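You operate a simulated robot arm through the tools that you are given. There is no shell and no other tool.

Carry out the task below with a simulated robot arm. There is one attempt and no reset: what you move stays moved.

JOB
Pump the latched relief valve to between 6 and 9 bar; an early lift means RESEAT, else PASSED.
Fine: open the trim knob wide, let down to 0.0, shut it again, then unlatch.

The check looks at the end state, three seconds after you hand in, the way a careful person would. Anything else that was tipped, shoved, dropped, spilled or broken makes it a failure.

ROBOT AND FRAMES
A 6-joint arm with a two-finger parallel gripper, fixed in place. Base frame: the origin is on the floor under the middle of its stand, x ahead of it, y to its left, z up; the work surface is at about z = 0.85. Units: m, rad, N and s.
It reaches about 1.347 m from its shoulder. Its first joint turns from -2.897 to 2.897 rad. Payload 3.91 kg.
Tool frame: the origin (TCP) lies between the finger pads and is the grasp point; the fingertips stand 0.03 m ahead of it; z points along the fingers, y is the line along which they close. Largest opening 0.11 m; finger width 0.02, thickness 0.01; the body of the gripper, 0.048 by 0.112 m, starts 0.055 m behind the TCP.
Orientation is that of the tool frame in the base frame, as a unit quaternion [w, x, y, z]. With the fingers straight down and closing along the base's y, the tool's x points along the base's -x, its y along +y and its z along -z.

CONTROLS
- The arm moves only by the tool apply_moves. Its argument "rows" is a list of rows, each a list of 3 entries, a list of its own where there are three numbers: the shift along the base's x, y, z in m, then the turn, a rotation vector about the base's x, y, z in rad, then the gripper command, from -1 (fully open) to 1 (shut), values between in proportion. In form: [[[x, y, z], [rx, ry, rz], claw], ...]. A call has 1 to 20 rows; each row is the pose to reach, as a shift and turn from the pose commanded when the call began. Rows are played at 5 a second. More than 0.05 m and 0.15 rad between two rows, or a gripper value outside its range, and nothing of the call is played. Where a pose cannot be reached the arm comes as near as it can. A force on the tool above 70 N (or 10 N above the force at the start of the call, whichever is more), or a blocked arm, ends the call early, and 0.2 s more pass. Each finger travels about 0.108 m/s and halts on what it meets, pressing with about 39 N; the grip force reading is that of the motor and also rises with nothing between the fingers. The clock runs only during rows and for 0.2 s after the last one: add rows that repeat a pose to give the fingers time. The reply holds the time, the measured pose of the TCP, the force on the tool along the base axes, the opening and the grip force, in the units named above and with some noise, with the torque about the TCP (base axes, N m) and any sound that the robot's microphone picked up.
- Cameras (640 x 400 px; columns grow to the right, rows downward): "scene" is fixed at [0.0507, -0.6502, 1.5934]; the picture's right is [0.53, -0.85, 0.00], its down [-0.72, -0.44, -0.54] and it looks along [0.46, 0.28, -0.84] (base axes); focal length 259 px, centre (320, 200). "wrist" rides on the gripper at [0.072, 0.017, -0.103] in the tool frame; the picture's right is [-0.23, 0.97, 0.00], its down [-0.76, -0.18, -0.62] and it looks along [-0.61, -0.14, 0.78] (tool axes); focal length 222 px, centre (320, 200). There is no depth. A picture from a camera that has moved, and an enlarged one, comes with that camera's place and axes in the base frame and with its lens.
- camera(camera): a new picture of that camera. It takes no simulated time.
- enlarge(camera, box): a new picture of the part [left, top, right, bottom] of that camera's present view, enlarged. It takes no simulated time.
- sign_off(): hands the job in; it is judged then, once.

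Places have to be worked out from the pictures, the camera data and where the tool is seen. Open the gripper and draw the arm clear of the work before you hand the job in, unless the task says otherwise.

The tools are called after ">>>" by a JSON object that holds its "op" and its "data". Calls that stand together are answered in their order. apply_moves: Moves the arm, as the interface text tells. Its arguments: {"type":"object","properties":{"rows":{"type":"array","items":{"type":"array"}}},"required":["rows"]} The other tools are called the same way: camera (camera) takes a picture; enlarge (camera, box) takes an enlarged picture of a part of a camera's view; sign_off () hands the job in.

At the start:

```text
time: 0.0
tcp_pos: [0.4691, -0.3612, 1.2463]
orientation: [-0.001, 0.001, 1.0, 0.0]
ft_force: [1.5, -0.7, -0.7]
moment: [0.03, 0.04, -0.05]
finger_gap: 0.11
gripper_force: 0.1
```

scene: 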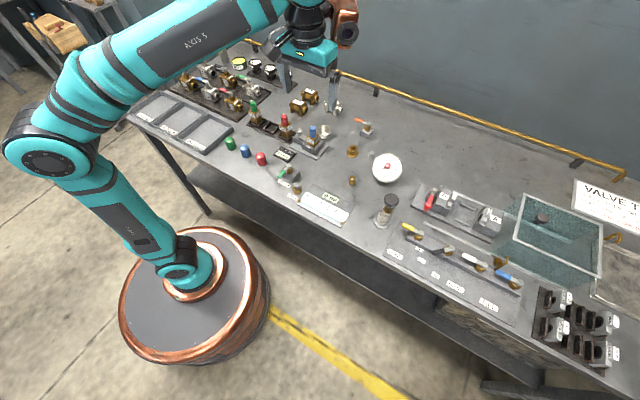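
wrist: 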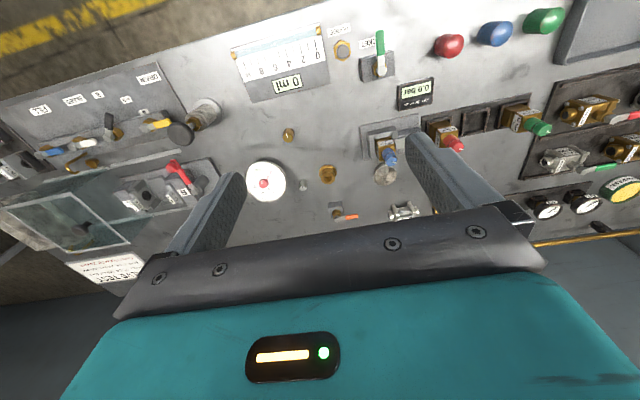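

I start by looking at the bench closely with enlarged pictures from both cameras before moving anything.

>>> {"op": "enlarge", "data": {"camera": "scene", "box": [220, 80, 420, 230]}}

>>> {"op": "enlarge", "data": {"camera": "scene", "box": [360, 150, 640, 380]}}

>>> {"op": "enlarge", "data": {"camera": "scene", "box": [120, 40, 320, 180]}}

>>> {"op": "enlarge", "data": {"camera": "wrist", "box": [220, 0, 460, 150]}}

>>> {"op": "enlarge", "data": {"camera": "wrist", "box": [0, 50, 240, 220]}}

>>> {"op": "enlarge", "data": {"camera": "wrist", "box": [400, 0, 640, 230]}}

```text
2.67 times, centred on (320, 155) of scene
camera zoom: at [0.0507, -0.6502, 1.5934], right [0.53, -0.85, 0.0], down [-0.72, -0.44, -0.54], along [0.46, 0.28, -0.84], focal length 692 px, centre (320, 320)
```

zoom: 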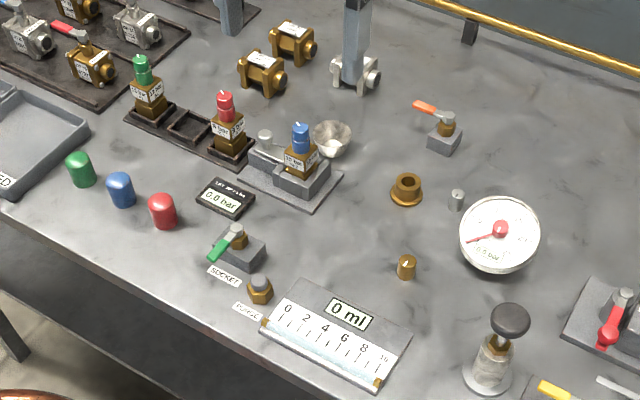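

```text
1.74 times, centred on (500, 265) of scene
camera zoom: at [0.0507, -0.6502, 1.5934], right [0.53, -0.85, 0.0], down [-0.72, -0.44, -0.54], along [0.46, 0.28, -0.84], focal length 451 px, centre (7, 87)
```

zoom: 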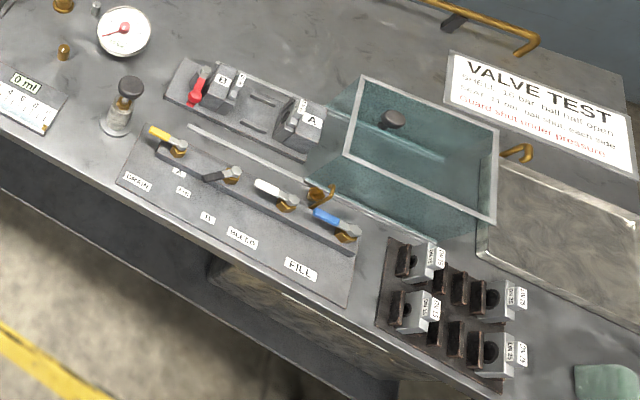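

```text
2.86 times, centred on (220, 110) of scene
camera zoom: at [0.0507, -0.6502, 1.5934], right [0.53, -0.85, 0.0], down [-0.72, -0.44, -0.54], along [0.46, 0.28, -0.84], focal length 741 px, centre (606, 457)
```

zoom: 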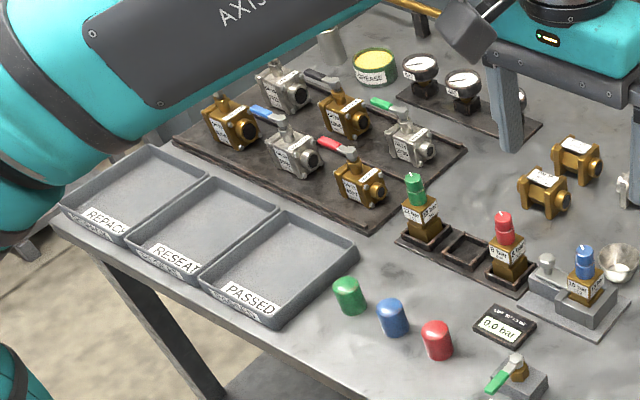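

```text
2.67 times, centred on (340, 75) of wrist
camera zoom: at [0.3975, -0.3458, 1.3501], right [0.23, 0.97, 0.0], down [0.76, -0.18, 0.62], along [0.61, -0.14, -0.78], focal length 592 px, centre (267, 533)
```

zoom: 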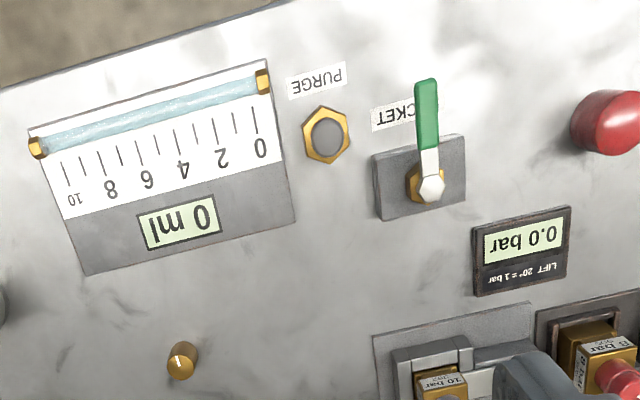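

```text
2.35 times, centred on (120, 135) of wrist
camera zoom: at [0.3975, -0.3458, 1.3501], right [0.23, 0.97, 0.0], down [0.76, -0.18, 0.62], along [0.61, -0.14, -0.78], focal length 523 px, centre (791, 353)
```

zoom: 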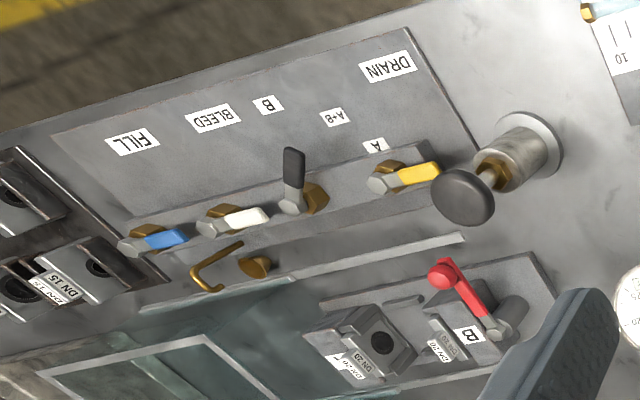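

```text
1.74 times, centred on (520, 115) of wrist
camera zoom: at [0.3975, -0.3458, 1.3501], right [0.23, 0.97, 0.0], down [0.76, -0.18, 0.62], along [0.61, -0.14, -0.78], focal length 386 px, centre (-28, 348)
```

zoom: 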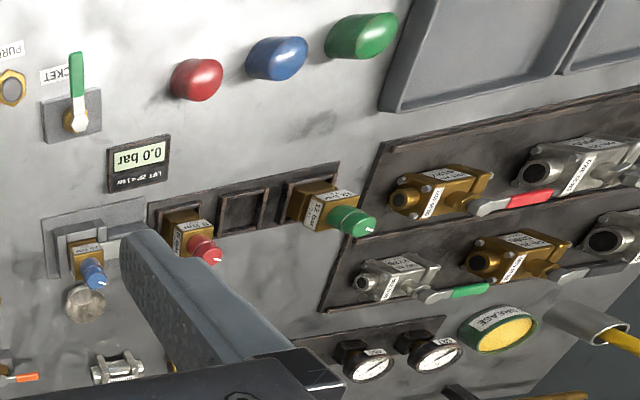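

The relief fixture (blue-capped valve) looks to be near (0.655, -0.25), with a lift readout, socket valve, purge port and a small brass knob nearby. I'll move the wrist camera closer to read the labels there.

>>> {"op": "apply_moves", "data": {"rows": [[[0.0, 0.04, -0.02], [0, 0, 0], -1], [[0.0, 0.08, -0.04], [0, 0, 0], -1], [[0.0, 0.12, -0.06], [0, 0, 0], -1], [[0.01, 0.14, -0.1], [0, 0, 0], -1], [[0.02, 0.14, -0.14], [0, 0, 0], -1], [[0.02, 0.14, -0.17], [0, 0, 0], -1]]}}

```text
time: 1.4
tcp_pos: [0.4904, -0.2203, 1.0764]
orientation: [0.0, 0.0, 1.0, -0.001]
ft_force: [0.5, 0.4, -0.1]
moment: [-0.03, 0.0, 0.0]
finger_gap: 0.11
gripper_force: 0.2
```

The arm is now above the front of the fixture; I take close pictures to read the labels.

>>> {"op": "camera", "data": {"camera": "wrist"}}

>>> {"op": "camera", "data": {"camera": "scene"}}

>>> {"op": "enlarge", "data": {"camera": "wrist", "box": [200, 0, 440, 150]}}

```text
taken
camera wrist: at [0.418, -0.2046, 1.1803], right [0.23, 0.97, 0.0], down [0.76, -0.18, 0.62], along [0.61, -0.14, -0.78], focal length 222 px, centre (320, 200)
```

wrist: 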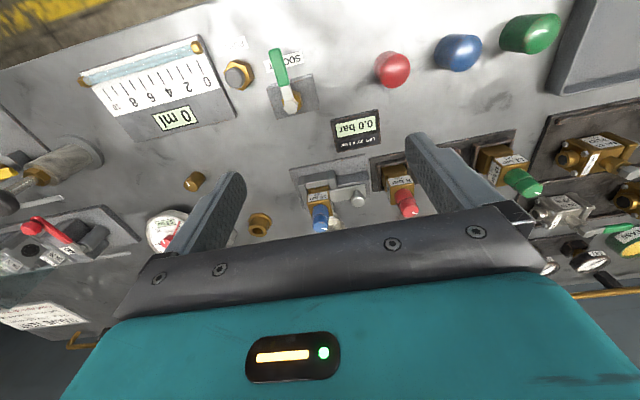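

```text
taken
```

scene: 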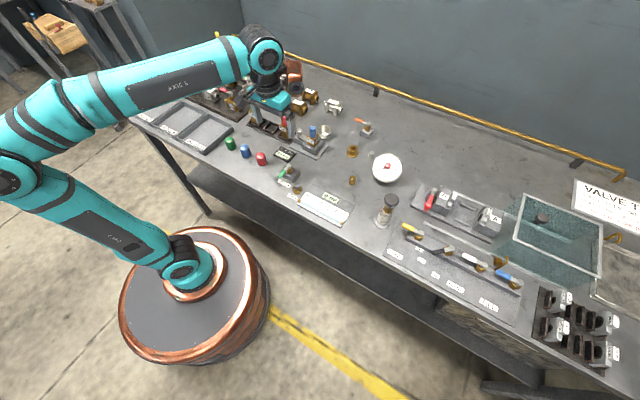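

```text
2.67 times, centred on (320, 75) of wrist
camera zoom: at [0.418, -0.2046, 1.1803], right [0.23, 0.97, 0.0], down [0.76, -0.18, 0.62], along [0.61, -0.14, -0.78], focal length 592 px, centre (320, 533)
```

zoom: 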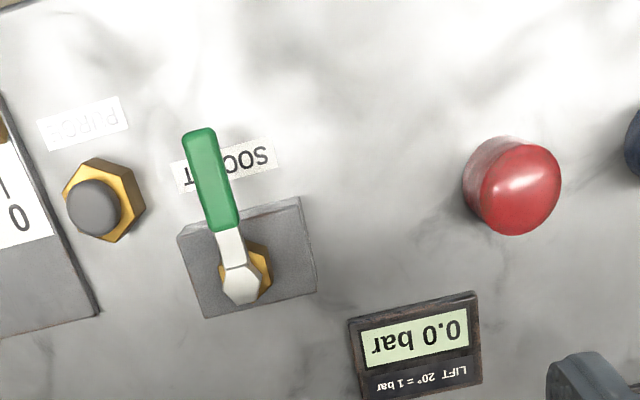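

I'll enlarge the fixture, brass knobs and gauge region in this closer view.

>>> {"op": "enlarge", "data": {"camera": "wrist", "box": [270, 120, 470, 245]}}

>>> {"op": "enlarge", "data": {"camera": "wrist", "box": [100, 130, 300, 265]}}

>>> {"op": "enlarge", "data": {"camera": "scene", "box": [270, 90, 420, 200]}}

>>> {"op": "enlarge", "data": {"camera": "scene", "box": [570, 170, 640, 280]}}

```text
3.20 times, centred on (370, 182) of wrist
camera zoom: at [0.418, -0.2046, 1.1803], right [0.23, 0.97, 0.0], down [0.76, -0.18, 0.62], along [0.61, -0.14, -0.78], focal length 711 px, centre (160, 256)
```

zoom: 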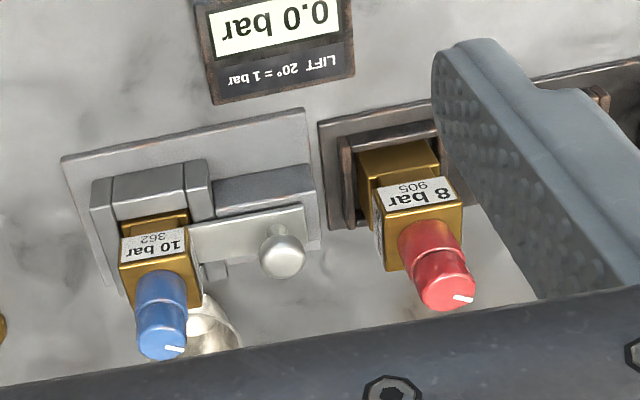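

```text
2.96 times, centred on (200, 198) of wrist
camera zoom: at [0.418, -0.2046, 1.1803], right [0.23, 0.97, 0.0], down [0.76, -0.18, 0.62], along [0.61, -0.14, -0.78], focal length 658 px, centre (676, 207)
```

zoom: 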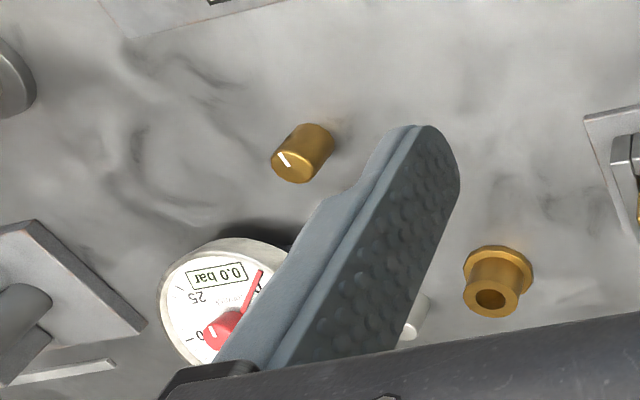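

```text
3.64 times, centred on (345, 145) of scene
camera zoom: at [0.0507, -0.6502, 1.5934], right [0.53, -0.85, 0.0], down [-0.72, -0.44, -0.54], along [0.46, 0.28, -0.84], focal length 943 px, centre (229, 400)
```

zoom: 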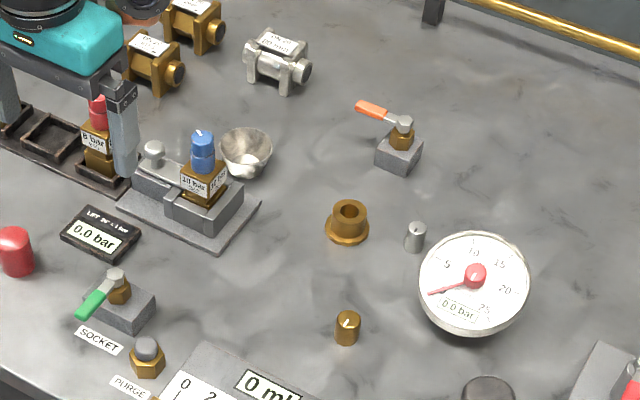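

```text
3.64 times, centred on (605, 225) of scene
camera zoom: at [0.0507, -0.6502, 1.5934], right [0.53, -0.85, 0.0], down [-0.72, -0.44, -0.54], along [0.46, 0.28, -0.84], focal length 943 px, centre (-716, 109)
```

zoom: 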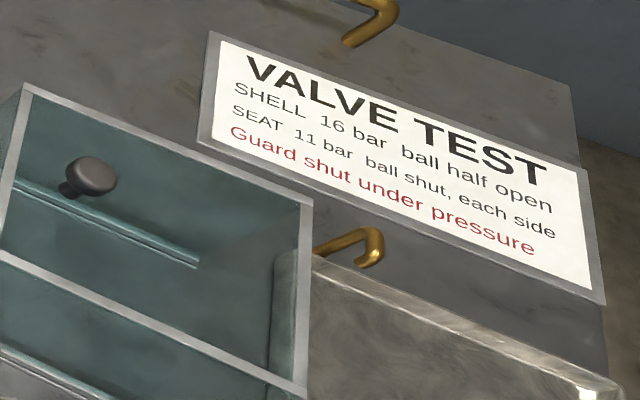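

The valve in the socket is the 10 bar one (blue cap, no. 362), held by a latch with a silver ball. I need to see the trim knob, gauge, pump and the orange lever, so I move over that area.

>>> {"op": "apply_moves", "data": {"rows": [[[0.01, -0.045, 0.0], [0, 0, 0], -1], [[0.02, -0.09, 0.0], [0, 0, 0], -1], [[0.03, -0.135, 0.0], [0, 0, 0], -1], [[0.05, -0.175, 0.0], [0, 0, 0], -1], [[0.07, -0.215, 0.0], [0, 0, 0], -1], [[0.09, -0.255, 0.0], [0, 0, 0], -1], [[0.1, -0.276, 0.0], [0, 0, 0], -1]]}}

>>> {"op": "camera", "data": {"camera": "wrist"}}

>>> {"op": "enlarge", "data": {"camera": "wrist", "box": [220, 50, 440, 190]}}

>>> {"op": "enlarge", "data": {"camera": "wrist", "box": [0, 0, 240, 150]}}

```text
time: 3.0
tcp_pos: [0.5907, -0.4977, 1.0777]
orientation: [0.0, 0.001, 1.0, -0.001]
ft_force: [-0.8, 0.6, -0.7]
moment: [-0.03, -0.02, 0.0]
finger_gap: 0.1101
gripper_force: 0.1
```

```text
taken
camera wrist: at [0.5175, -0.4822, 1.1817], right [0.23, 0.97, 0.0], down [0.76, -0.18, 0.62], along [0.61, -0.14, -0.78], focal length 222 px, centre (320, 200)
```

wrist: 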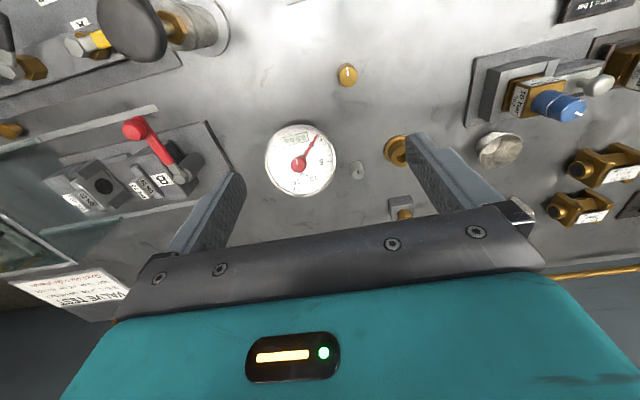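

```text
2.86 times, centred on (330, 120) of wrist
camera zoom: at [0.5175, -0.4822, 1.1817], right [0.23, 0.97, 0.0], down [0.76, -0.18, 0.62], along [0.61, -0.14, -0.78], focal length 635 px, centre (291, 429)
```

zoom: 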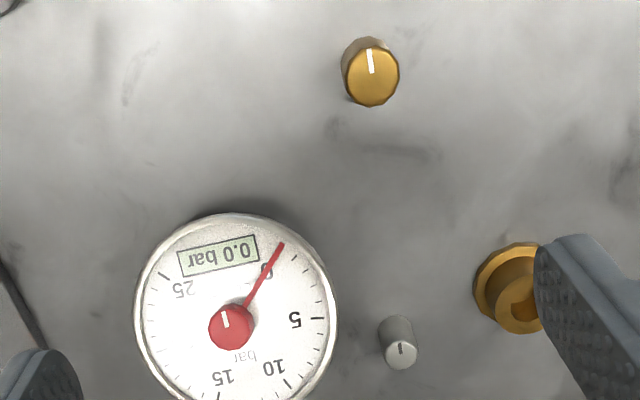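

```text
2.67 times, centred on (120, 75) of wrist
camera zoom: at [0.5175, -0.4822, 1.1817], right [0.23, 0.97, 0.0], down [0.76, -0.18, 0.62], along [0.61, -0.14, -0.78], focal length 592 px, centre (853, 533)
```

zoom: 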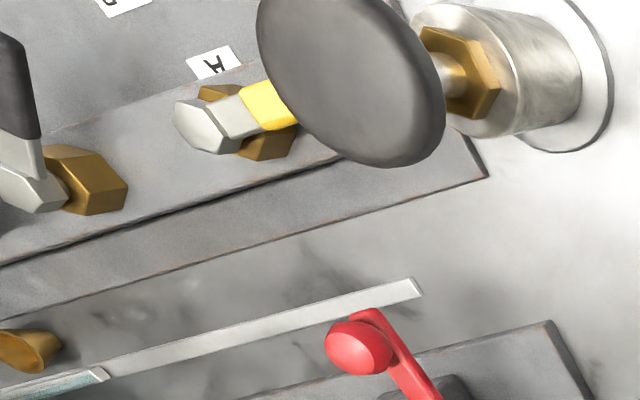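

The gauge reads 0.0 bar; there's a brass knob with a white mark at about (0.575, -0.46) and a smaller grey knob at (0.715, -0.47). Next I look at the manifold levers on the right from above.

>>> {"op": "apply_moves", "data": {"rows": [[[-0.01, -0.04, 0.02], [0, 0, 0], -1], [[-0.02, -0.08, 0.04], [0, 0, 0], -1], [[-0.04, -0.12, 0.06], [0, 0, 0], -1], [[-0.06, -0.16, 0.07], [0, 0, 0], -1], [[-0.08, -0.2, 0.07], [0, 0, 0], -1], [[-0.1, -0.24, 0.07], [0, 0, 0], -1], [[-0.11, -0.28, 0.07], [0, 0, 0], -1], [[-0.12, -0.32, 0.07], [0, 0, 0], -1], [[-0.12, -0.34, 0.07], [0, 0, 0], -1]]}}

>>> {"op": "camera", "data": {"camera": "wrist"}}

>>> {"op": "enlarge", "data": {"camera": "wrist", "box": [140, 0, 500, 180]}}

>>> {"op": "enlarge", "data": {"camera": "wrist", "box": [420, 0, 640, 150]}}

>>> {"op": "camera", "data": {"camera": "scene"}}

```text
time: 5.0
tcp_pos: [0.4584, -0.8109, 1.1242]
orientation: [0.001, -0.001, 1.0, -0.001]
ft_force: [0.5, 0.2, -0.1]
moment: [0.01, -0.05, 0.02]
finger_gap: 0.1097
gripper_force: 0.1
out of reach, approached as far as the arm can: row 8, 9
```

```text
taken
camera wrist: at [0.3862, -0.7941, 1.2283], right [0.23, 0.97, 0.0], down [0.76, -0.17, 0.63], along [0.61, -0.14, -0.78], focal length 222 px, centre (320, 200)
```

wrist: 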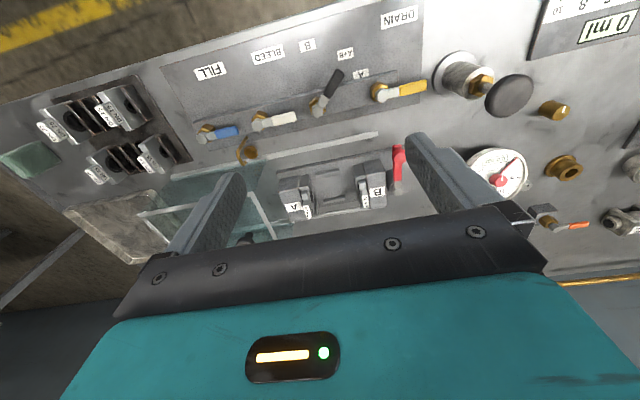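

```text
1.78 times, centred on (320, 90) of wrist
camera zoom: at [0.3862, -0.7941, 1.2283], right [0.23, 0.97, 0.0], down [0.76, -0.17, 0.63], along [0.61, -0.14, -0.78], focal length 395 px, centre (320, 396)
```

zoom: 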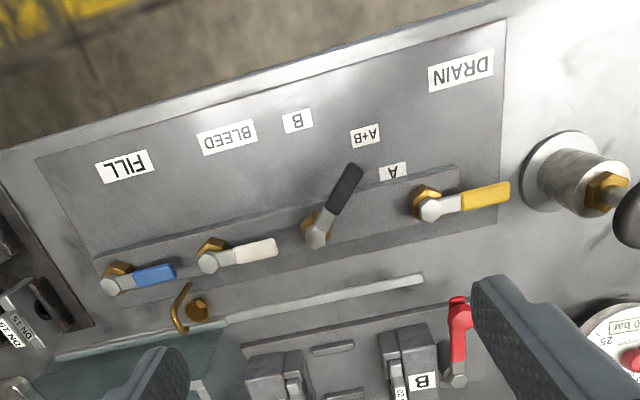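

```text
2.67 times, centred on (530, 75) of wrist
camera zoom: at [0.3862, -0.7941, 1.2283], right [0.23, 0.97, 0.0], down [0.76, -0.17, 0.63], along [0.61, -0.14, -0.78], focal length 592 px, centre (-240, 533)
```

zoom: 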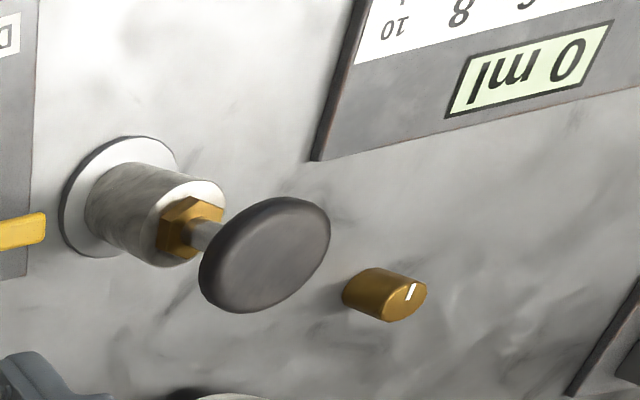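

```text
taken
```

scene: 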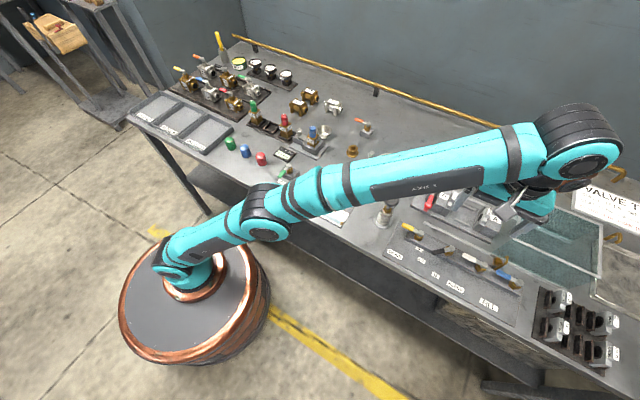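

The selector points to A+B and the FILL, BLEED and DRAIN levers all lie along the block, not at their labels. Before pumping I'll look closely at the orange lever and the small grey knob behind the gauge.

>>> {"op": "apply_moves", "data": {"rows": [[[0.02, 0.045, 0.0], [0, 0, 0], -1], [[0.05, 0.08, 0.0], [0, 0, 0], -1], [[0.08, 0.115, 0.0], [0, 0, 0], -1], [[0.11, 0.15, 0.0], [0, 0, 0], -1], [[0.14, 0.185, 0.0], [0, 0, 0], -1], [[0.17, 0.22, 0.0], [0, 0, 0], -1], [[0.2, 0.255, 0.0], [0, 0, 0], -1], [[0.23, 0.29, 0.0], [0, 0, 0], -1], [[0.26, 0.325, 0.0], [0, 0, 0], -1], [[0.29, 0.36, 0.0], [0, 0, 0], -1], [[0.31, 0.39, -0.01], [0, 0, 0], -1]]}}

>>> {"op": "camera", "data": {"camera": "wrist"}}

>>> {"op": "enlarge", "data": {"camera": "wrist", "box": [220, 20, 440, 160]}}

>>> {"op": "enlarge", "data": {"camera": "wrist", "box": [400, 0, 640, 150]}}

```text
time: 7.4
tcp_pos: [0.7696, -0.4186, 1.1139]
orientation: [0.0, -0.001, 1.0, 0.001]
ft_force: [-0.4, -1.5, -0.2]
moment: [0.06, -0.03, -0.01]
finger_gap: 0.1101
gripper_force: 0.0
```

```text
taken
camera wrist: at [0.6973, -0.4022, 1.2182], right [0.23, 0.97, 0.0], down [0.76, -0.18, 0.62], along [0.61, -0.14, -0.78], focal length 222 px, centre (320, 200)
```

wrist: 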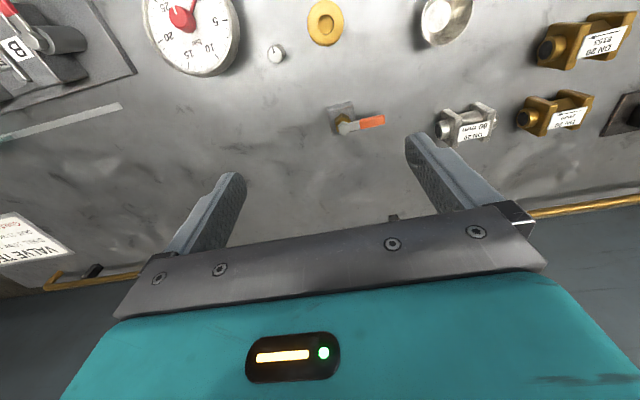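

```text
2.86 times, centred on (330, 90) of wrist
camera zoom: at [0.6973, -0.4022, 1.2182], right [0.23, 0.97, 0.0], down [0.76, -0.18, 0.62], along [0.61, -0.14, -0.78], focal length 635 px, centre (291, 514)
```

zoom: 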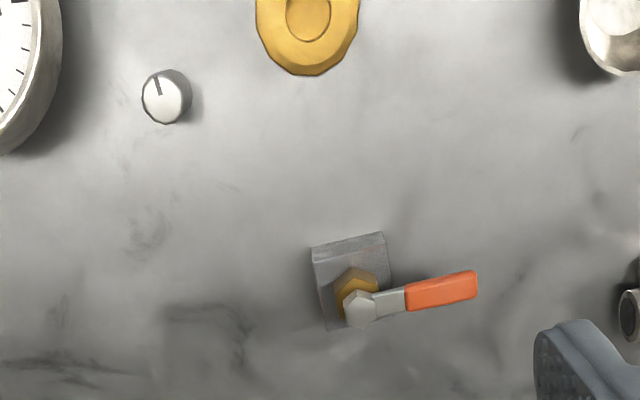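

```text
2.67 times, centred on (520, 75) of wrist
camera zoom: at [0.6973, -0.4022, 1.2182], right [0.23, 0.97, 0.0], down [0.76, -0.18, 0.62], along [0.61, -0.14, -0.78], focal length 592 px, centre (-213, 533)
```

zoom: 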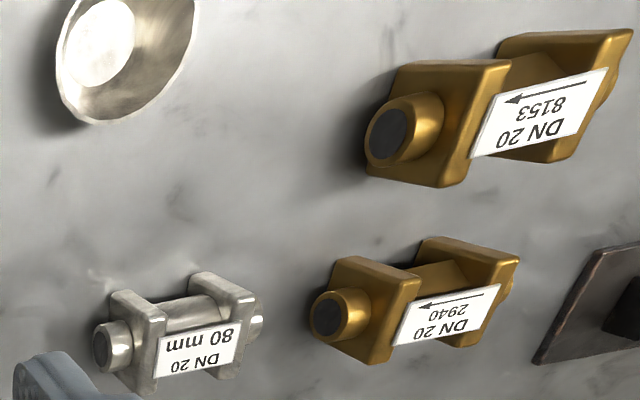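

No labels on the orange lever or grey knob; both levers/knobs rest in what look like shut positions, while the green SOCKET lever points at its label. I now go above the pump knob, which I triangulate at (0.4905, -0.616, top about 0.98), closing the fingers on the way.

>>> {"op": "apply_moves", "data": {"rows": [[[-0.035, -0.025, 0.0], [0, 0, 0], 0], [[-0.07, -0.05, 0.0], [0, 0, 0], 1], [[-0.105, -0.074, 0.0], [0, 0, 0], 1], [[-0.14, -0.099, 0.0], [0, 0, 0], 1], [[-0.175, -0.123, 0.0], [0, 0, 0], 1], [[-0.21, -0.148, 0.0], [0, 0, 0], 1], [[-0.245, -0.173, 0.0], [0, 0, 0], 1], [[-0.279, -0.197, 0.0], [0, 0, 0], 1], [[-0.279, -0.197, -0.03], [0, 0, 0], 1], [[-0.279, -0.197, -0.055], [0, 0, 0], 1], [[-0.279, -0.197, -0.055], [0, 0, 0], 1]]}}

>>> {"op": "camera", "data": {"camera": "wrist"}}

>>> {"op": "camera", "data": {"camera": "scene"}}

>>> {"op": "enlarge", "data": {"camera": "scene", "box": [330, 120, 490, 240]}}

```text
time: 9.8
tcp_pos: [0.4905, -0.6175, 1.0568]
orientation: [0.0, 0.001, 1.0, 0.0]
ft_force: [0.2, 0.6, 0.4]
moment: [0.0, -0.02, -0.03]
finger_gap: 0.0
gripper_force: 37.3
```

```text
taken
camera wrist: at [0.4178, -0.6013, 1.1612], right [0.23, 0.97, 0.0], down [0.76, -0.18, 0.62], along [0.61, -0.14, -0.78], focal length 222 px, centre (320, 200)
```

wrist: 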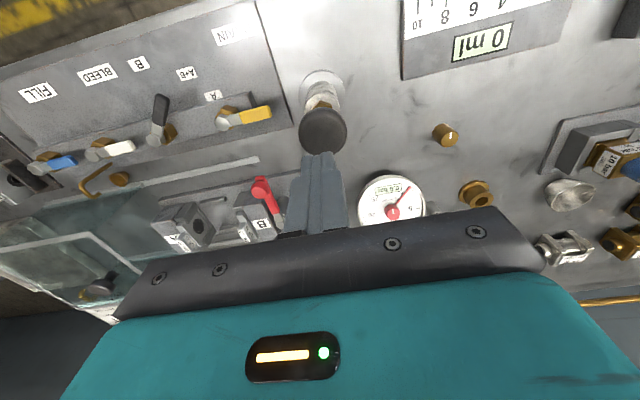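

```text
taken
```

scene: 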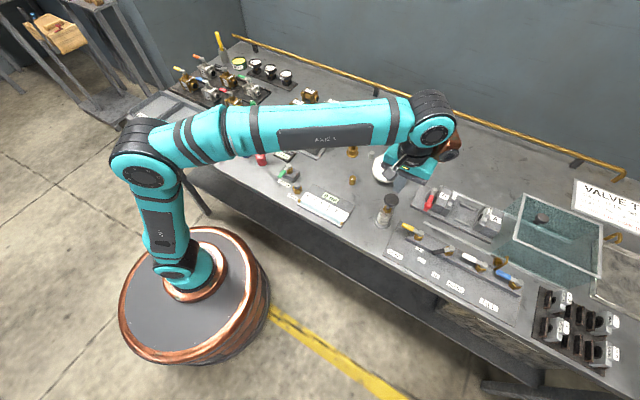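

```text
3.33 times, centred on (410, 180) of scene
camera zoom: at [0.0507, -0.6502, 1.5934], right [0.53, -0.85, 0.0], down [-0.72, -0.44, -0.54], along [0.46, 0.28, -0.84], focal length 865 px, centre (20, 267)
```

zoom: 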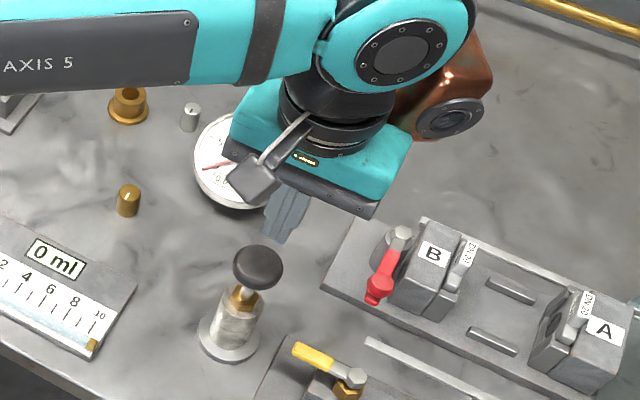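

The wrist camera sees both the fingertips, aligned over the pump knob, and the gauge, so I can read it here. I press down slowly with closed fingers, in small steps, watching the force.

>>> {"op": "apply_moves", "data": {"rows": [[[0, 0.0015, -0.03], [0, 0, 0], 1], [[0, 0.0015, -0.04], [0, 0, 0], 1], [[0, 0.0015, -0.045], [0, 0, 0], 1], [[0, 0.0015, -0.05], [0, 0, 0], 1], [[0, 0.0015, -0.055], [0, 0, 0], 1], [[0, 0.0015, -0.06], [0, 0, 0], 1]]}}

>>> {"op": "camera", "data": {"camera": "wrist"}}

>>> {"op": "enlarge", "data": {"camera": "wrist", "box": [280, 60, 480, 260]}}

```text
time: 11.2
tcp_pos: [0.4913, -0.6153, 0.9999]
orientation: [0.0, 0.001, 1.0, 0.0]
ft_force: [0.1, -1.7, 5.0]
moment: [-0.04, 0.02, -0.03]
finger_gap: 0.0002
gripper_force: 37.5
```

```text
taken
camera wrist: at [0.4192, -0.5986, 1.103], right [0.23, 0.97, 0.0], down [0.76, -0.18, 0.62], along [0.61, -0.14, -0.78], focal length 222 px, centre (320, 200)
```

wrist: 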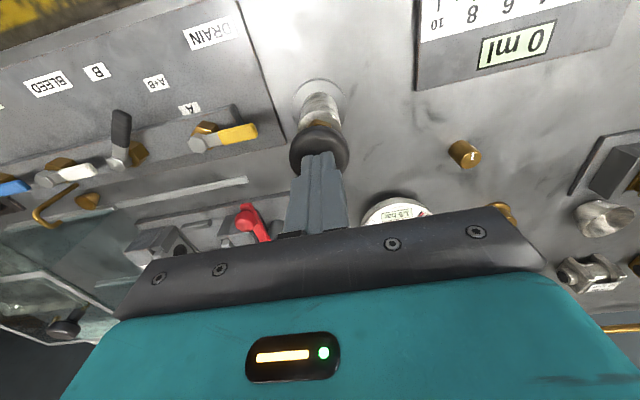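

```text
2.00 times, centred on (380, 160) of wrist
camera zoom: at [0.4192, -0.5986, 1.103], right [0.23, 0.97, 0.0], down [0.76, -0.18, 0.62], along [0.61, -0.14, -0.78], focal length 444 px, centre (200, 280)
```

zoom: 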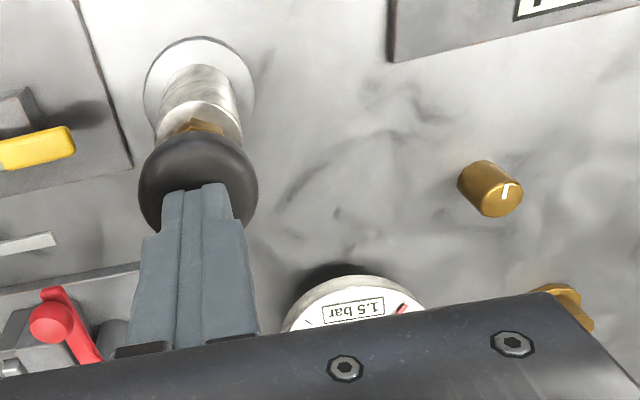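

The gauge now shows 1.5 bar with about 5 N on the tool, so the pump is building pressure. I continue the stroke in small steps.

>>> {"op": "apply_moves", "data": {"rows": [[[0, 0, -0.004], [0, 0, 0], 1], [[0, 0, -0.008], [0, 0, 0], 1], [[0, 0, -0.01], [0, 0, 0], 1]]}}

>>> {"op": "enlarge", "data": {"camera": "wrist", "box": [280, 60, 480, 260]}}

>>> {"op": "enlarge", "data": {"camera": "scene", "box": [250, 90, 410, 210]}}

```text
time: 12.0
tcp_pos: [0.4902, -0.6146, 0.9901]
orientation: [0.0, 0.001, 1.0, -0.001]
ft_force: [3.0, -1.4, 6.8]
moment: [0.01, -0.04, 0.02]
finger_gap: 0.0
gripper_force: 37.4
```

```text
2.00 times, centred on (380, 160) of wrist
camera zoom: at [0.4189, -0.5986, 1.0934], right [0.23, 0.97, 0.0], down [0.76, -0.18, 0.62], along [0.61, -0.14, -0.78], focal length 444 px, centre (200, 280)
```

zoom: 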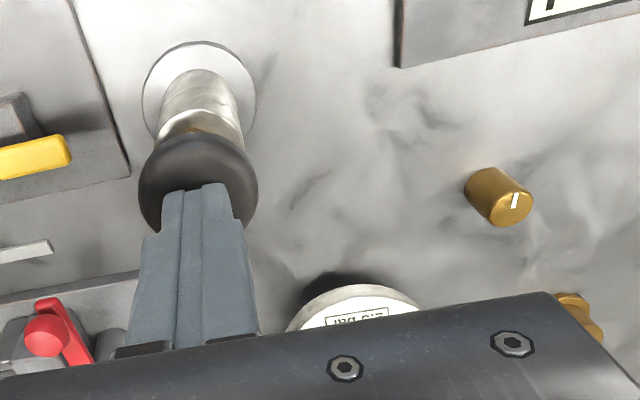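

```text
3.33 times, centred on (330, 150) of scene
camera zoom: at [0.0507, -0.6502, 1.5934], right [0.53, -0.85, 0.0], down [-0.72, -0.44, -0.54], along [0.46, 0.28, -0.84], focal length 865 px, centre (287, 367)
```

zoom: 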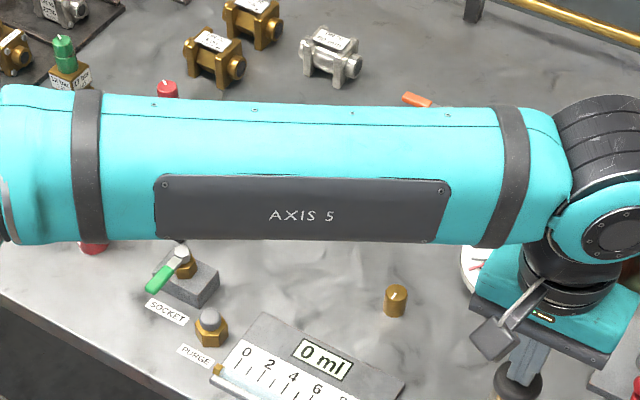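

The pressure is a little over 2 bar after about 2 cm of stroke. I press another centimetre to find the stroke length.

>>> {"op": "apply_moves", "data": {"rows": [[[0, 0, -0.004], [0, 0, 0], 1], [[0, 0, -0.008], [0, 0, 0], 1], [[0, 0, -0.011], [0, 0, 0], 1]]}}

>>> {"op": "enlarge", "data": {"camera": "wrist", "box": [280, 60, 480, 260]}}

```text
time: 12.8
tcp_pos: [0.4901, -0.6158, 0.9828]
orientation: [0.002, 0.0, 1.0, -0.004]
ft_force: [8.5, -12.8, 57.9]
moment: [-0.33, -0.16, 0.29]
finger_gap: 0.0
gripper_force: 38.2
```

```text
2.00 times, centred on (380, 160) of wrist
camera zoom: at [0.4183, -0.5978, 1.0862], right [0.23, 0.97, -0.01], down [0.76, -0.17, 0.63], along [0.61, -0.15, -0.78], focal length 444 px, centre (200, 280)
```

zoom: 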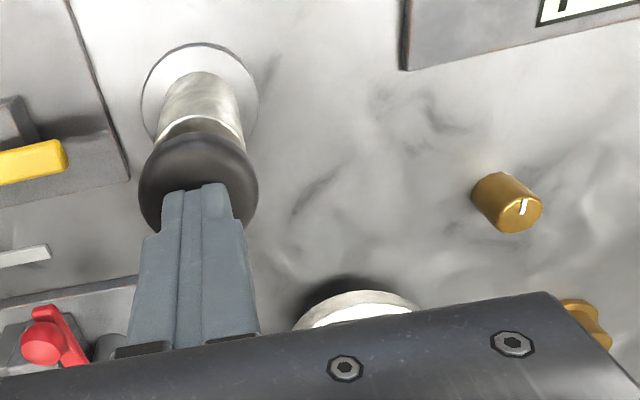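

The plunger bottoms at TCP z ≈ 0.983. I raise the fingers back to 1.05 to read the gauge and see whether the knob returns and the pressure holds.

>>> {"op": "apply_moves", "data": {"rows": [[[0, 0, 0.015], [0, 0, 0], 1], [[0, 0, 0.04], [0, 0, 0], 1], [[0, 0, 0.07], [0, 0, 0], 1], [[0, 0, 0.08], [0, 0, 0], 1]]}}

>>> {"op": "enlarge", "data": {"camera": "wrist", "box": [280, 60, 480, 260]}}

```text
time: 13.8
tcp_pos: [0.492, -0.6154, 1.059]
orientation: [0.0, -0.001, 1.0, 0.0]
ft_force: [1.7, -0.9, 0.2]
moment: [-0.03, -0.01, -0.02]
finger_gap: 0.0002
gripper_force: 37.7
```

```text
2.00 times, centred on (380, 160) of wrist
camera zoom: at [0.4197, -0.5996, 1.1624], right [0.23, 0.97, 0.0], down [0.76, -0.18, 0.62], along [0.61, -0.14, -0.78], focal length 444 px, centre (200, 280)
```

zoom: 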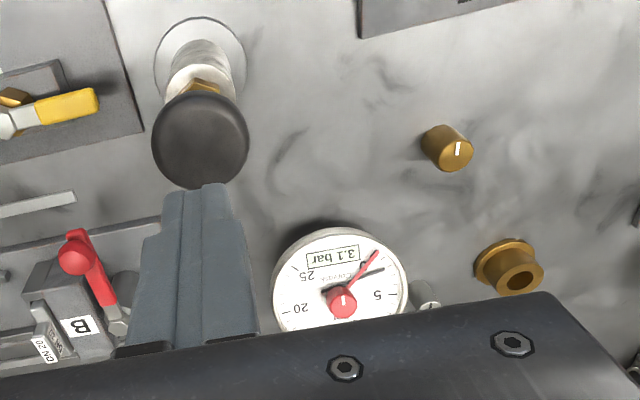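

The gauge holds at about 3.1 bar after one stroke with the knob back up. I check the reading closely and the LIFT readout before the next stroke.

>>> {"op": "enlarge", "data": {"camera": "wrist", "box": [400, 150, 500, 230]}}

>>> {"op": "enlarge", "data": {"camera": "wrist", "box": [350, 160, 430, 230]}}

>>> {"op": "enlarge", "data": {"camera": "wrist", "box": [500, 0, 640, 200]}}

>>> {"op": "enlarge", "data": {"camera": "scene", "box": [250, 90, 410, 210]}}

```text
5.00 times, centred on (450, 190) of wrist
camera zoom: at [0.4197, -0.5996, 1.1624], right [0.23, 0.97, 0.0], down [0.76, -0.18, 0.62], along [0.61, -0.14, -0.78], focal length 1111 px, centre (-330, 250)
```

zoom: 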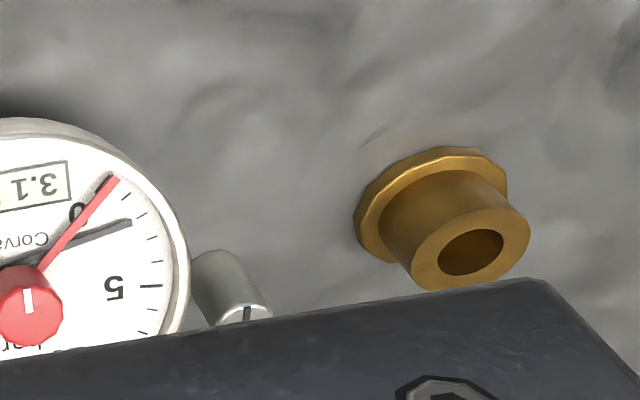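

```text
5.71 times, centred on (390, 195) of wrist
camera zoom: at [0.4197, -0.5996, 1.1624], right [0.23, 0.97, 0.0], down [0.76, -0.18, 0.62], along [0.61, -0.14, -0.78], focal length 1269 px, centre (-80, 229)
```

zoom: 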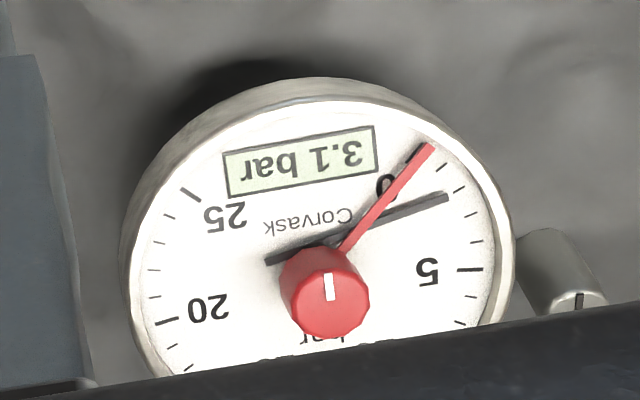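

```text
2.00 times, centred on (570, 100) of wrist
camera zoom: at [0.4197, -0.5996, 1.1624], right [0.23, 0.97, 0.0], down [0.76, -0.18, 0.62], along [0.61, -0.14, -0.78], focal length 444 px, centre (-180, 400)
```

zoom: 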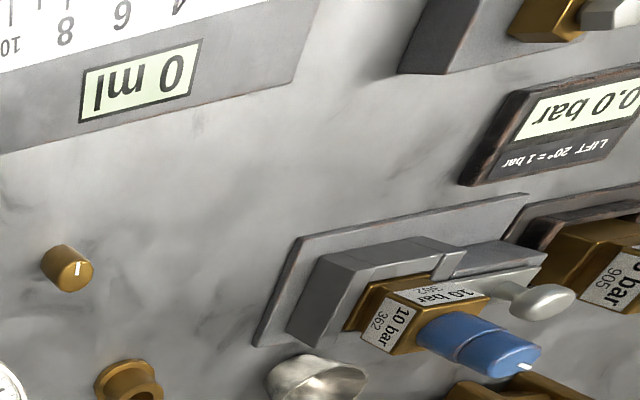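

```text
3.33 times, centred on (330, 150) of scene
camera zoom: at [0.0507, -0.6502, 1.5934], right [0.53, -0.85, 0.0], down [-0.72, -0.44, -0.54], along [0.46, 0.28, -0.84], focal length 865 px, centre (287, 367)
```

zoom: 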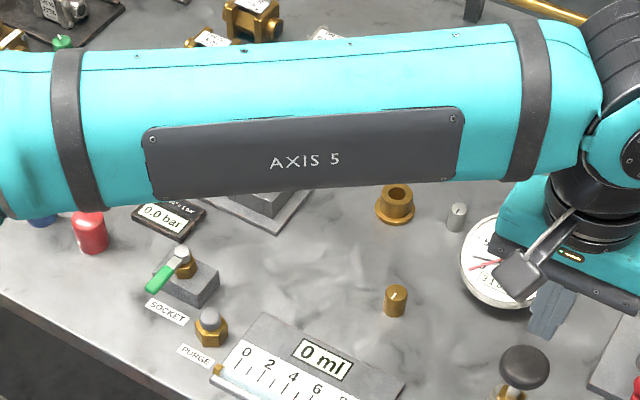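

LIFT still shows 0.0 and the gauge 3.1 bar. I do a second full stroke, smoothly down to z ≈ 0.985 and back up, watching for any sound of a lift.

>>> {"op": "apply_moves", "data": {"rows": [[[-0.001, 0, -0.03], [0, 0, 0], 1], [[-0.001, 0, -0.045], [0, 0, 0], 1], [[-0.001, 0, -0.05], [0, 0, 0], 1], [[-0.001, 0, -0.055], [0, 0, 0], 1], [[-0.001, 0, -0.06], [0, 0, 0], 1], [[-0.001, 0, -0.065], [0, 0, 0], 1], [[-0.001, 0, -0.07], [0, 0, 0], 1], [[-0.001, 0, -0.074], [0, 0, 0], 1], [[-0.001, 0, -0.074], [0, 0, 0], 1], [[-0.001, 0, -0.05], [0, 0, 0], 1], [[-0.001, 0, -0.02], [0, 0, 0], 1], [[-0.001, 0, 0], [0, 0, 0], 1]]}}

>>> {"op": "enlarge", "data": {"camera": "wrist", "box": [350, 160, 430, 230]}}

>>> {"op": "enlarge", "data": {"camera": "wrist", "box": [500, 0, 640, 200]}}

```text
time: 16.4
tcp_pos: [0.4897, -0.6149, 1.0583]
orientation: [-0.001, 0.0, 1.0, 0.0]
ft_force: [-0.1, -0.3, -0.7]
moment: [0.01, 0.03, 0.02]
finger_gap: 0.0
gripper_force: 37.6
```

```text
5.71 times, centred on (390, 195) of wrist
camera zoom: at [0.4174, -0.5998, 1.1623], right [0.23, 0.97, 0.0], down [0.76, -0.18, 0.62], along [0.61, -0.14, -0.78], focal length 1269 px, centre (-80, 229)
```

zoom: 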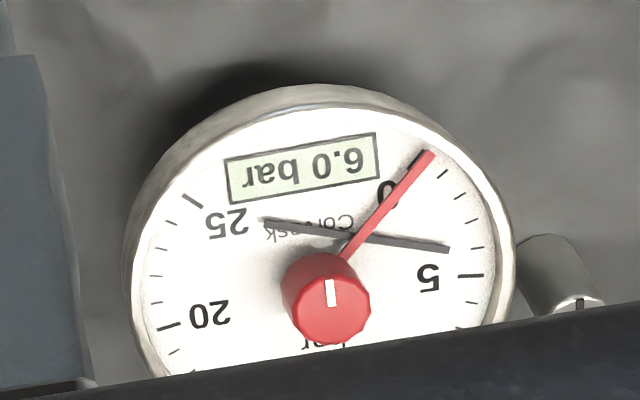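

```text
2.00 times, centred on (570, 100) of wrist
camera zoom: at [0.4174, -0.5998, 1.1623], right [0.23, 0.97, 0.0], down [0.76, -0.18, 0.62], along [0.61, -0.14, -0.78], focal length 444 px, centre (-180, 400)
```

zoom: 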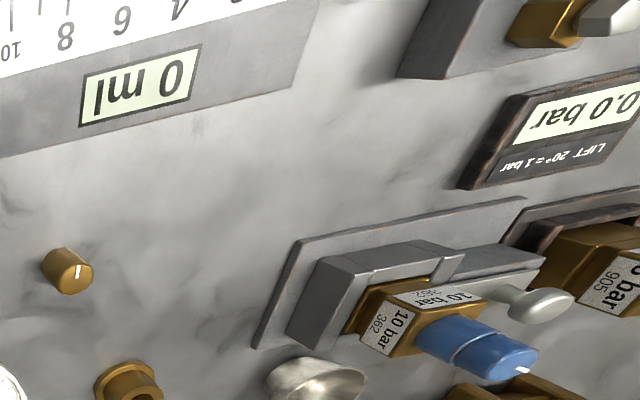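

The digital readout shows 6.0 bar with no lift, though the black pointer seems lower from this oblique angle. I move above the gauge to read it squarely before pumping further.

>>> {"op": "apply_moves", "data": {"rows": [[[0.03, 0.01, 0.02], [0, 0, 0], 1], [[0.07, 0.02, 0.05], [0, 0, 0], 1], [[0.11, 0.03, 0.08], [0, 0, 0], 1], [[0.15, 0.04, 0.09], [0, 0, 0], 1], [[0.18, 0.05, 0.09], [0, 0, 0], 1], [[0.2, 0.05, 0.09], [0, 0, 0], 1]]}}

>>> {"op": "camera", "data": {"camera": "wrist"}}

>>> {"op": "enlarge", "data": {"camera": "wrist", "box": [260, 10, 420, 150]}}

>>> {"op": "enlarge", "data": {"camera": "scene", "box": [330, 120, 490, 240]}}

```text
refused: row 2 steps farther than a row can; nothing moved
```

```text
taken
camera wrist: at [0.4174, -0.5998, 1.1623], right [0.23, 0.97, 0.0], down [0.76, -0.18, 0.62], along [0.61, -0.14, -0.78], focal length 222 px, centre (320, 200)
```

wrist: 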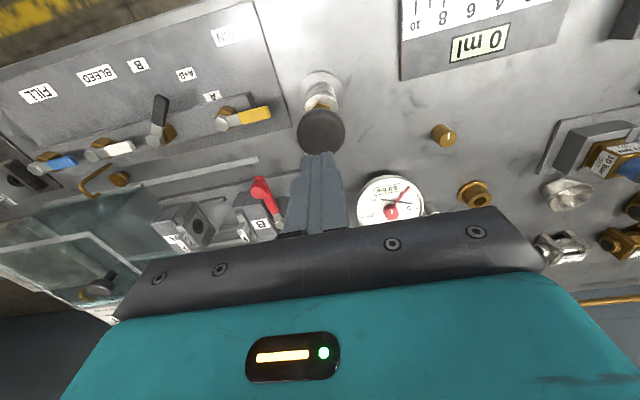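

```text
2.86 times, centred on (340, 80) of wrist
camera zoom: at [0.4174, -0.5998, 1.1623], right [0.23, 0.97, 0.0], down [0.76, -0.18, 0.62], along [0.61, -0.14, -0.78], focal length 635 px, centre (263, 543)
```

zoom: 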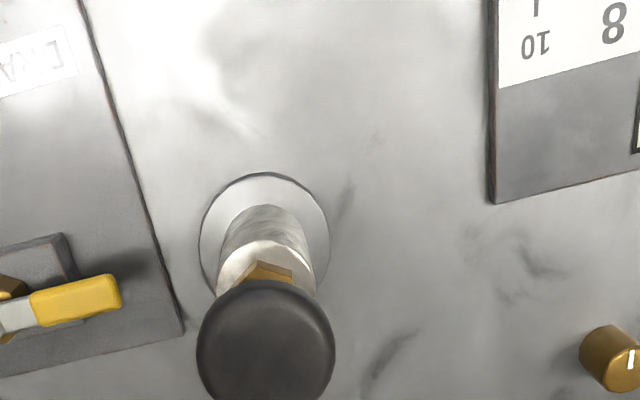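

```text
3.33 times, centred on (410, 180) of scene
camera zoom: at [0.0507, -0.6502, 1.5934], right [0.53, -0.85, 0.0], down [-0.72, -0.44, -0.54], along [0.46, 0.28, -0.84], focal length 865 px, centre (20, 267)
```

zoom: 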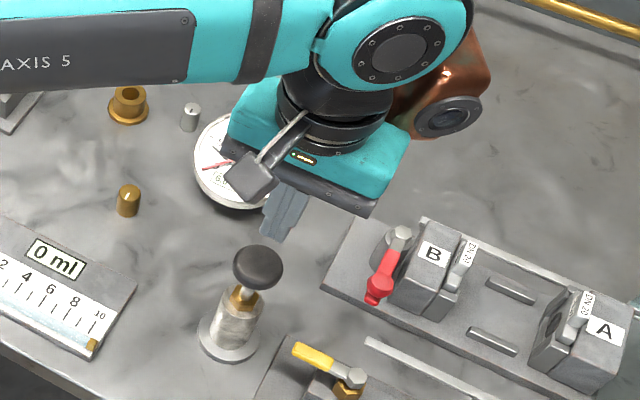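

That path was refused for a step slightly too long; I repeat it with shorter steps to get over the gauge.

>>> {"op": "apply_moves", "data": {"rows": [[[0.03, 0.01, 0.02], [0, 0, 0], 1], [[0.06, 0.02, 0.045], [0, 0, 0], 1], [[0.09, 0.03, 0.07], [0, 0, 0], 1], [[0.13, 0.04, 0.09], [0, 0, 0], 1], [[0.17, 0.05, 0.09], [0, 0, 0], 1], [[0.2, 0.05, 0.09], [0, 0, 0], 1]]}}

>>> {"op": "camera", "data": {"camera": "wrist"}}

>>> {"op": "enlarge", "data": {"camera": "wrist", "box": [260, 10, 420, 150]}}

>>> {"op": "enlarge", "data": {"camera": "scene", "box": [260, 100, 420, 220]}}

```text
time: 17.8
tcp_pos: [0.6897, -0.5659, 1.1496]
orientation: [0.0, 0.0, 1.0, -0.001]
ft_force: [-1.5, 0.2, 0.5]
moment: [-0.02, -0.08, -0.02]
finger_gap: 0.0
gripper_force: 37.3
```

```text
taken
camera wrist: at [0.6179, -0.5488, 1.2531], right [0.23, 0.97, 0.0], down [0.76, -0.18, 0.62], along [0.61, -0.14, -0.78], focal length 222 px, centre (320, 200)
```

wrist: 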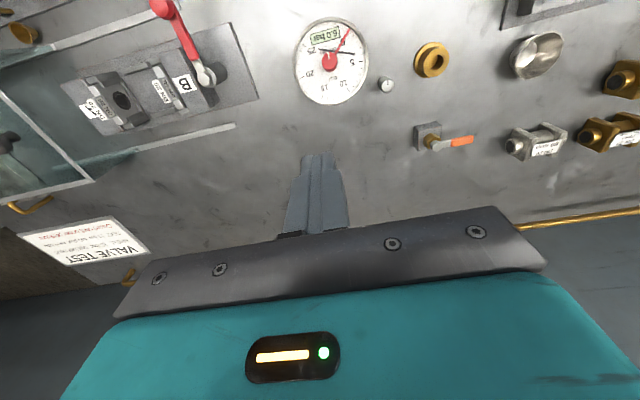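

```text
2.86 times, centred on (340, 80) of wrist
camera zoom: at [0.6179, -0.5488, 1.2531], right [0.23, 0.97, 0.0], down [0.76, -0.18, 0.62], along [0.61, -0.14, -0.78], focal length 635 px, centre (263, 543)
```

zoom: 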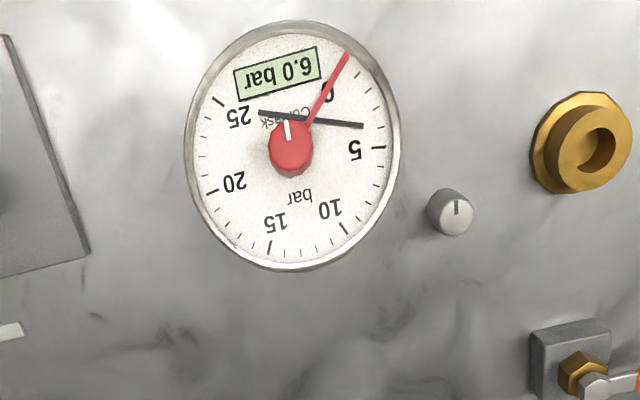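

```text
3.33 times, centred on (340, 160) of scene
camera zoom: at [0.0507, -0.6502, 1.5934], right [0.53, -0.85, 0.0], down [-0.72, -0.44, -0.54], along [0.46, 0.28, -0.84], focal length 865 px, centre (253, 333)
```

zoom: 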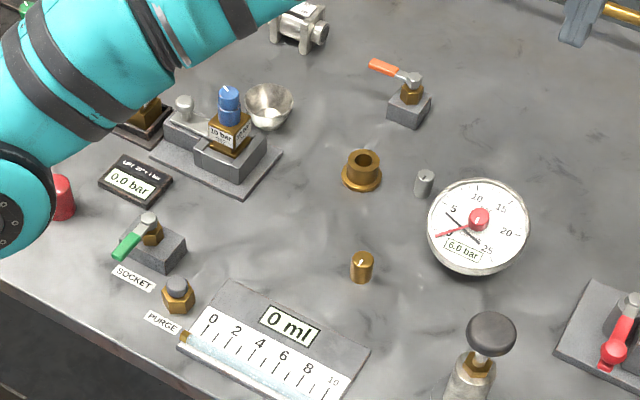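

Seen squarely, the pointer's angle from the red zero marker (~65°) agrees with the 6.0 bar readout, and LIFT stays at 0.0. I go back to the pump for a partial third stroke (about 2 cm, roughly +1.8 bar) to sit near 7.8 bar.

>>> {"op": "apply_moves", "data": {"rows": [[[-0.03, -0.0, 0.0], [0, 0, 0], 1], [[-0.07, -0.01, 0.0], [0, 0, 0], 1], [[-0.11, -0.02, -0.02], [0, 0, 0], 1], [[-0.14, -0.03, -0.045], [0, 0, 0], 1], [[-0.17, -0.04, -0.07], [0, 0, 0], 1], [[-0.2, -0.05, -0.09], [0, 0, 0], 1], [[-0.2, -0.05, -0.12], [0, 0, 0], 1], [[-0.2, -0.05, -0.135], [0, 0, 0], 1], [[-0.2, -0.05, -0.14], [0, 0, 0], 1], [[-0.2, -0.05, -0.145], [0, 0, 0], 1], [[-0.2, -0.05, -0.149], [0, 0, 0], 1], [[-0.2, -0.05, -0.152], [0, 0, 0], 1], [[-0.2, -0.05, -0.152], [0, 0, 0], 1], [[-0.2, -0.05, -0.13], [0, 0, 0], 1], [[-0.2, -0.05, -0.1], [0, 0, 0], 1], [[-0.2, -0.05, -0.09], [0, 0, 0], 1]]}}

>>> {"op": "enlarge", "data": {"camera": "wrist", "box": [350, 160, 430, 230]}}

>>> {"op": "enlarge", "data": {"camera": "wrist", "box": [500, 0, 640, 200]}}

```text
time: 21.2
tcp_pos: [0.4907, -0.6139, 1.0577]
orientation: [0.0, -0.001, 1.0, -0.001]
ft_force: [-0.5, -1.0, -0.4]
moment: [-0.01, 0.03, -0.01]
finger_gap: 0.0
gripper_force: 37.4
```

```text
5.71 times, centred on (390, 195) of wrist
camera zoom: at [0.4177, -0.5988, 1.1617], right [0.23, 0.97, 0.0], down [0.76, -0.18, 0.62], along [0.61, -0.14, -0.78], focal length 1269 px, centre (-80, 229)
```

zoom: 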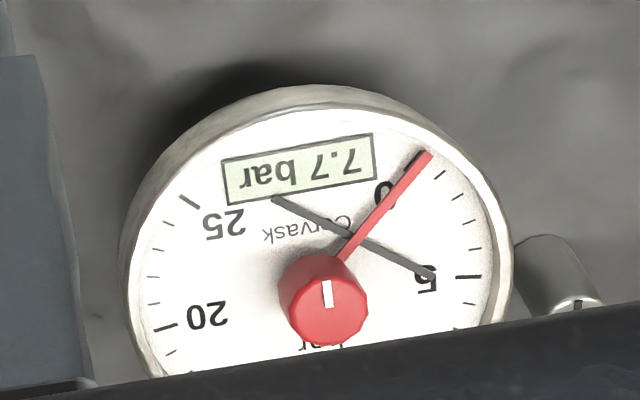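

```text
2.00 times, centred on (570, 100) of wrist
camera zoom: at [0.4177, -0.5988, 1.1617], right [0.23, 0.97, 0.0], down [0.76, -0.18, 0.62], along [0.61, -0.14, -0.78], focal length 444 px, centre (-180, 400)
```

zoom: 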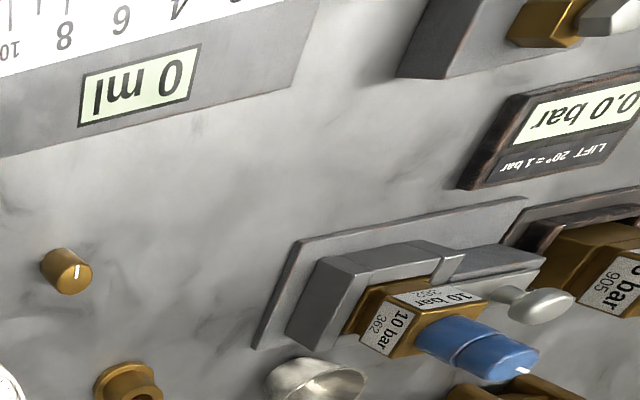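

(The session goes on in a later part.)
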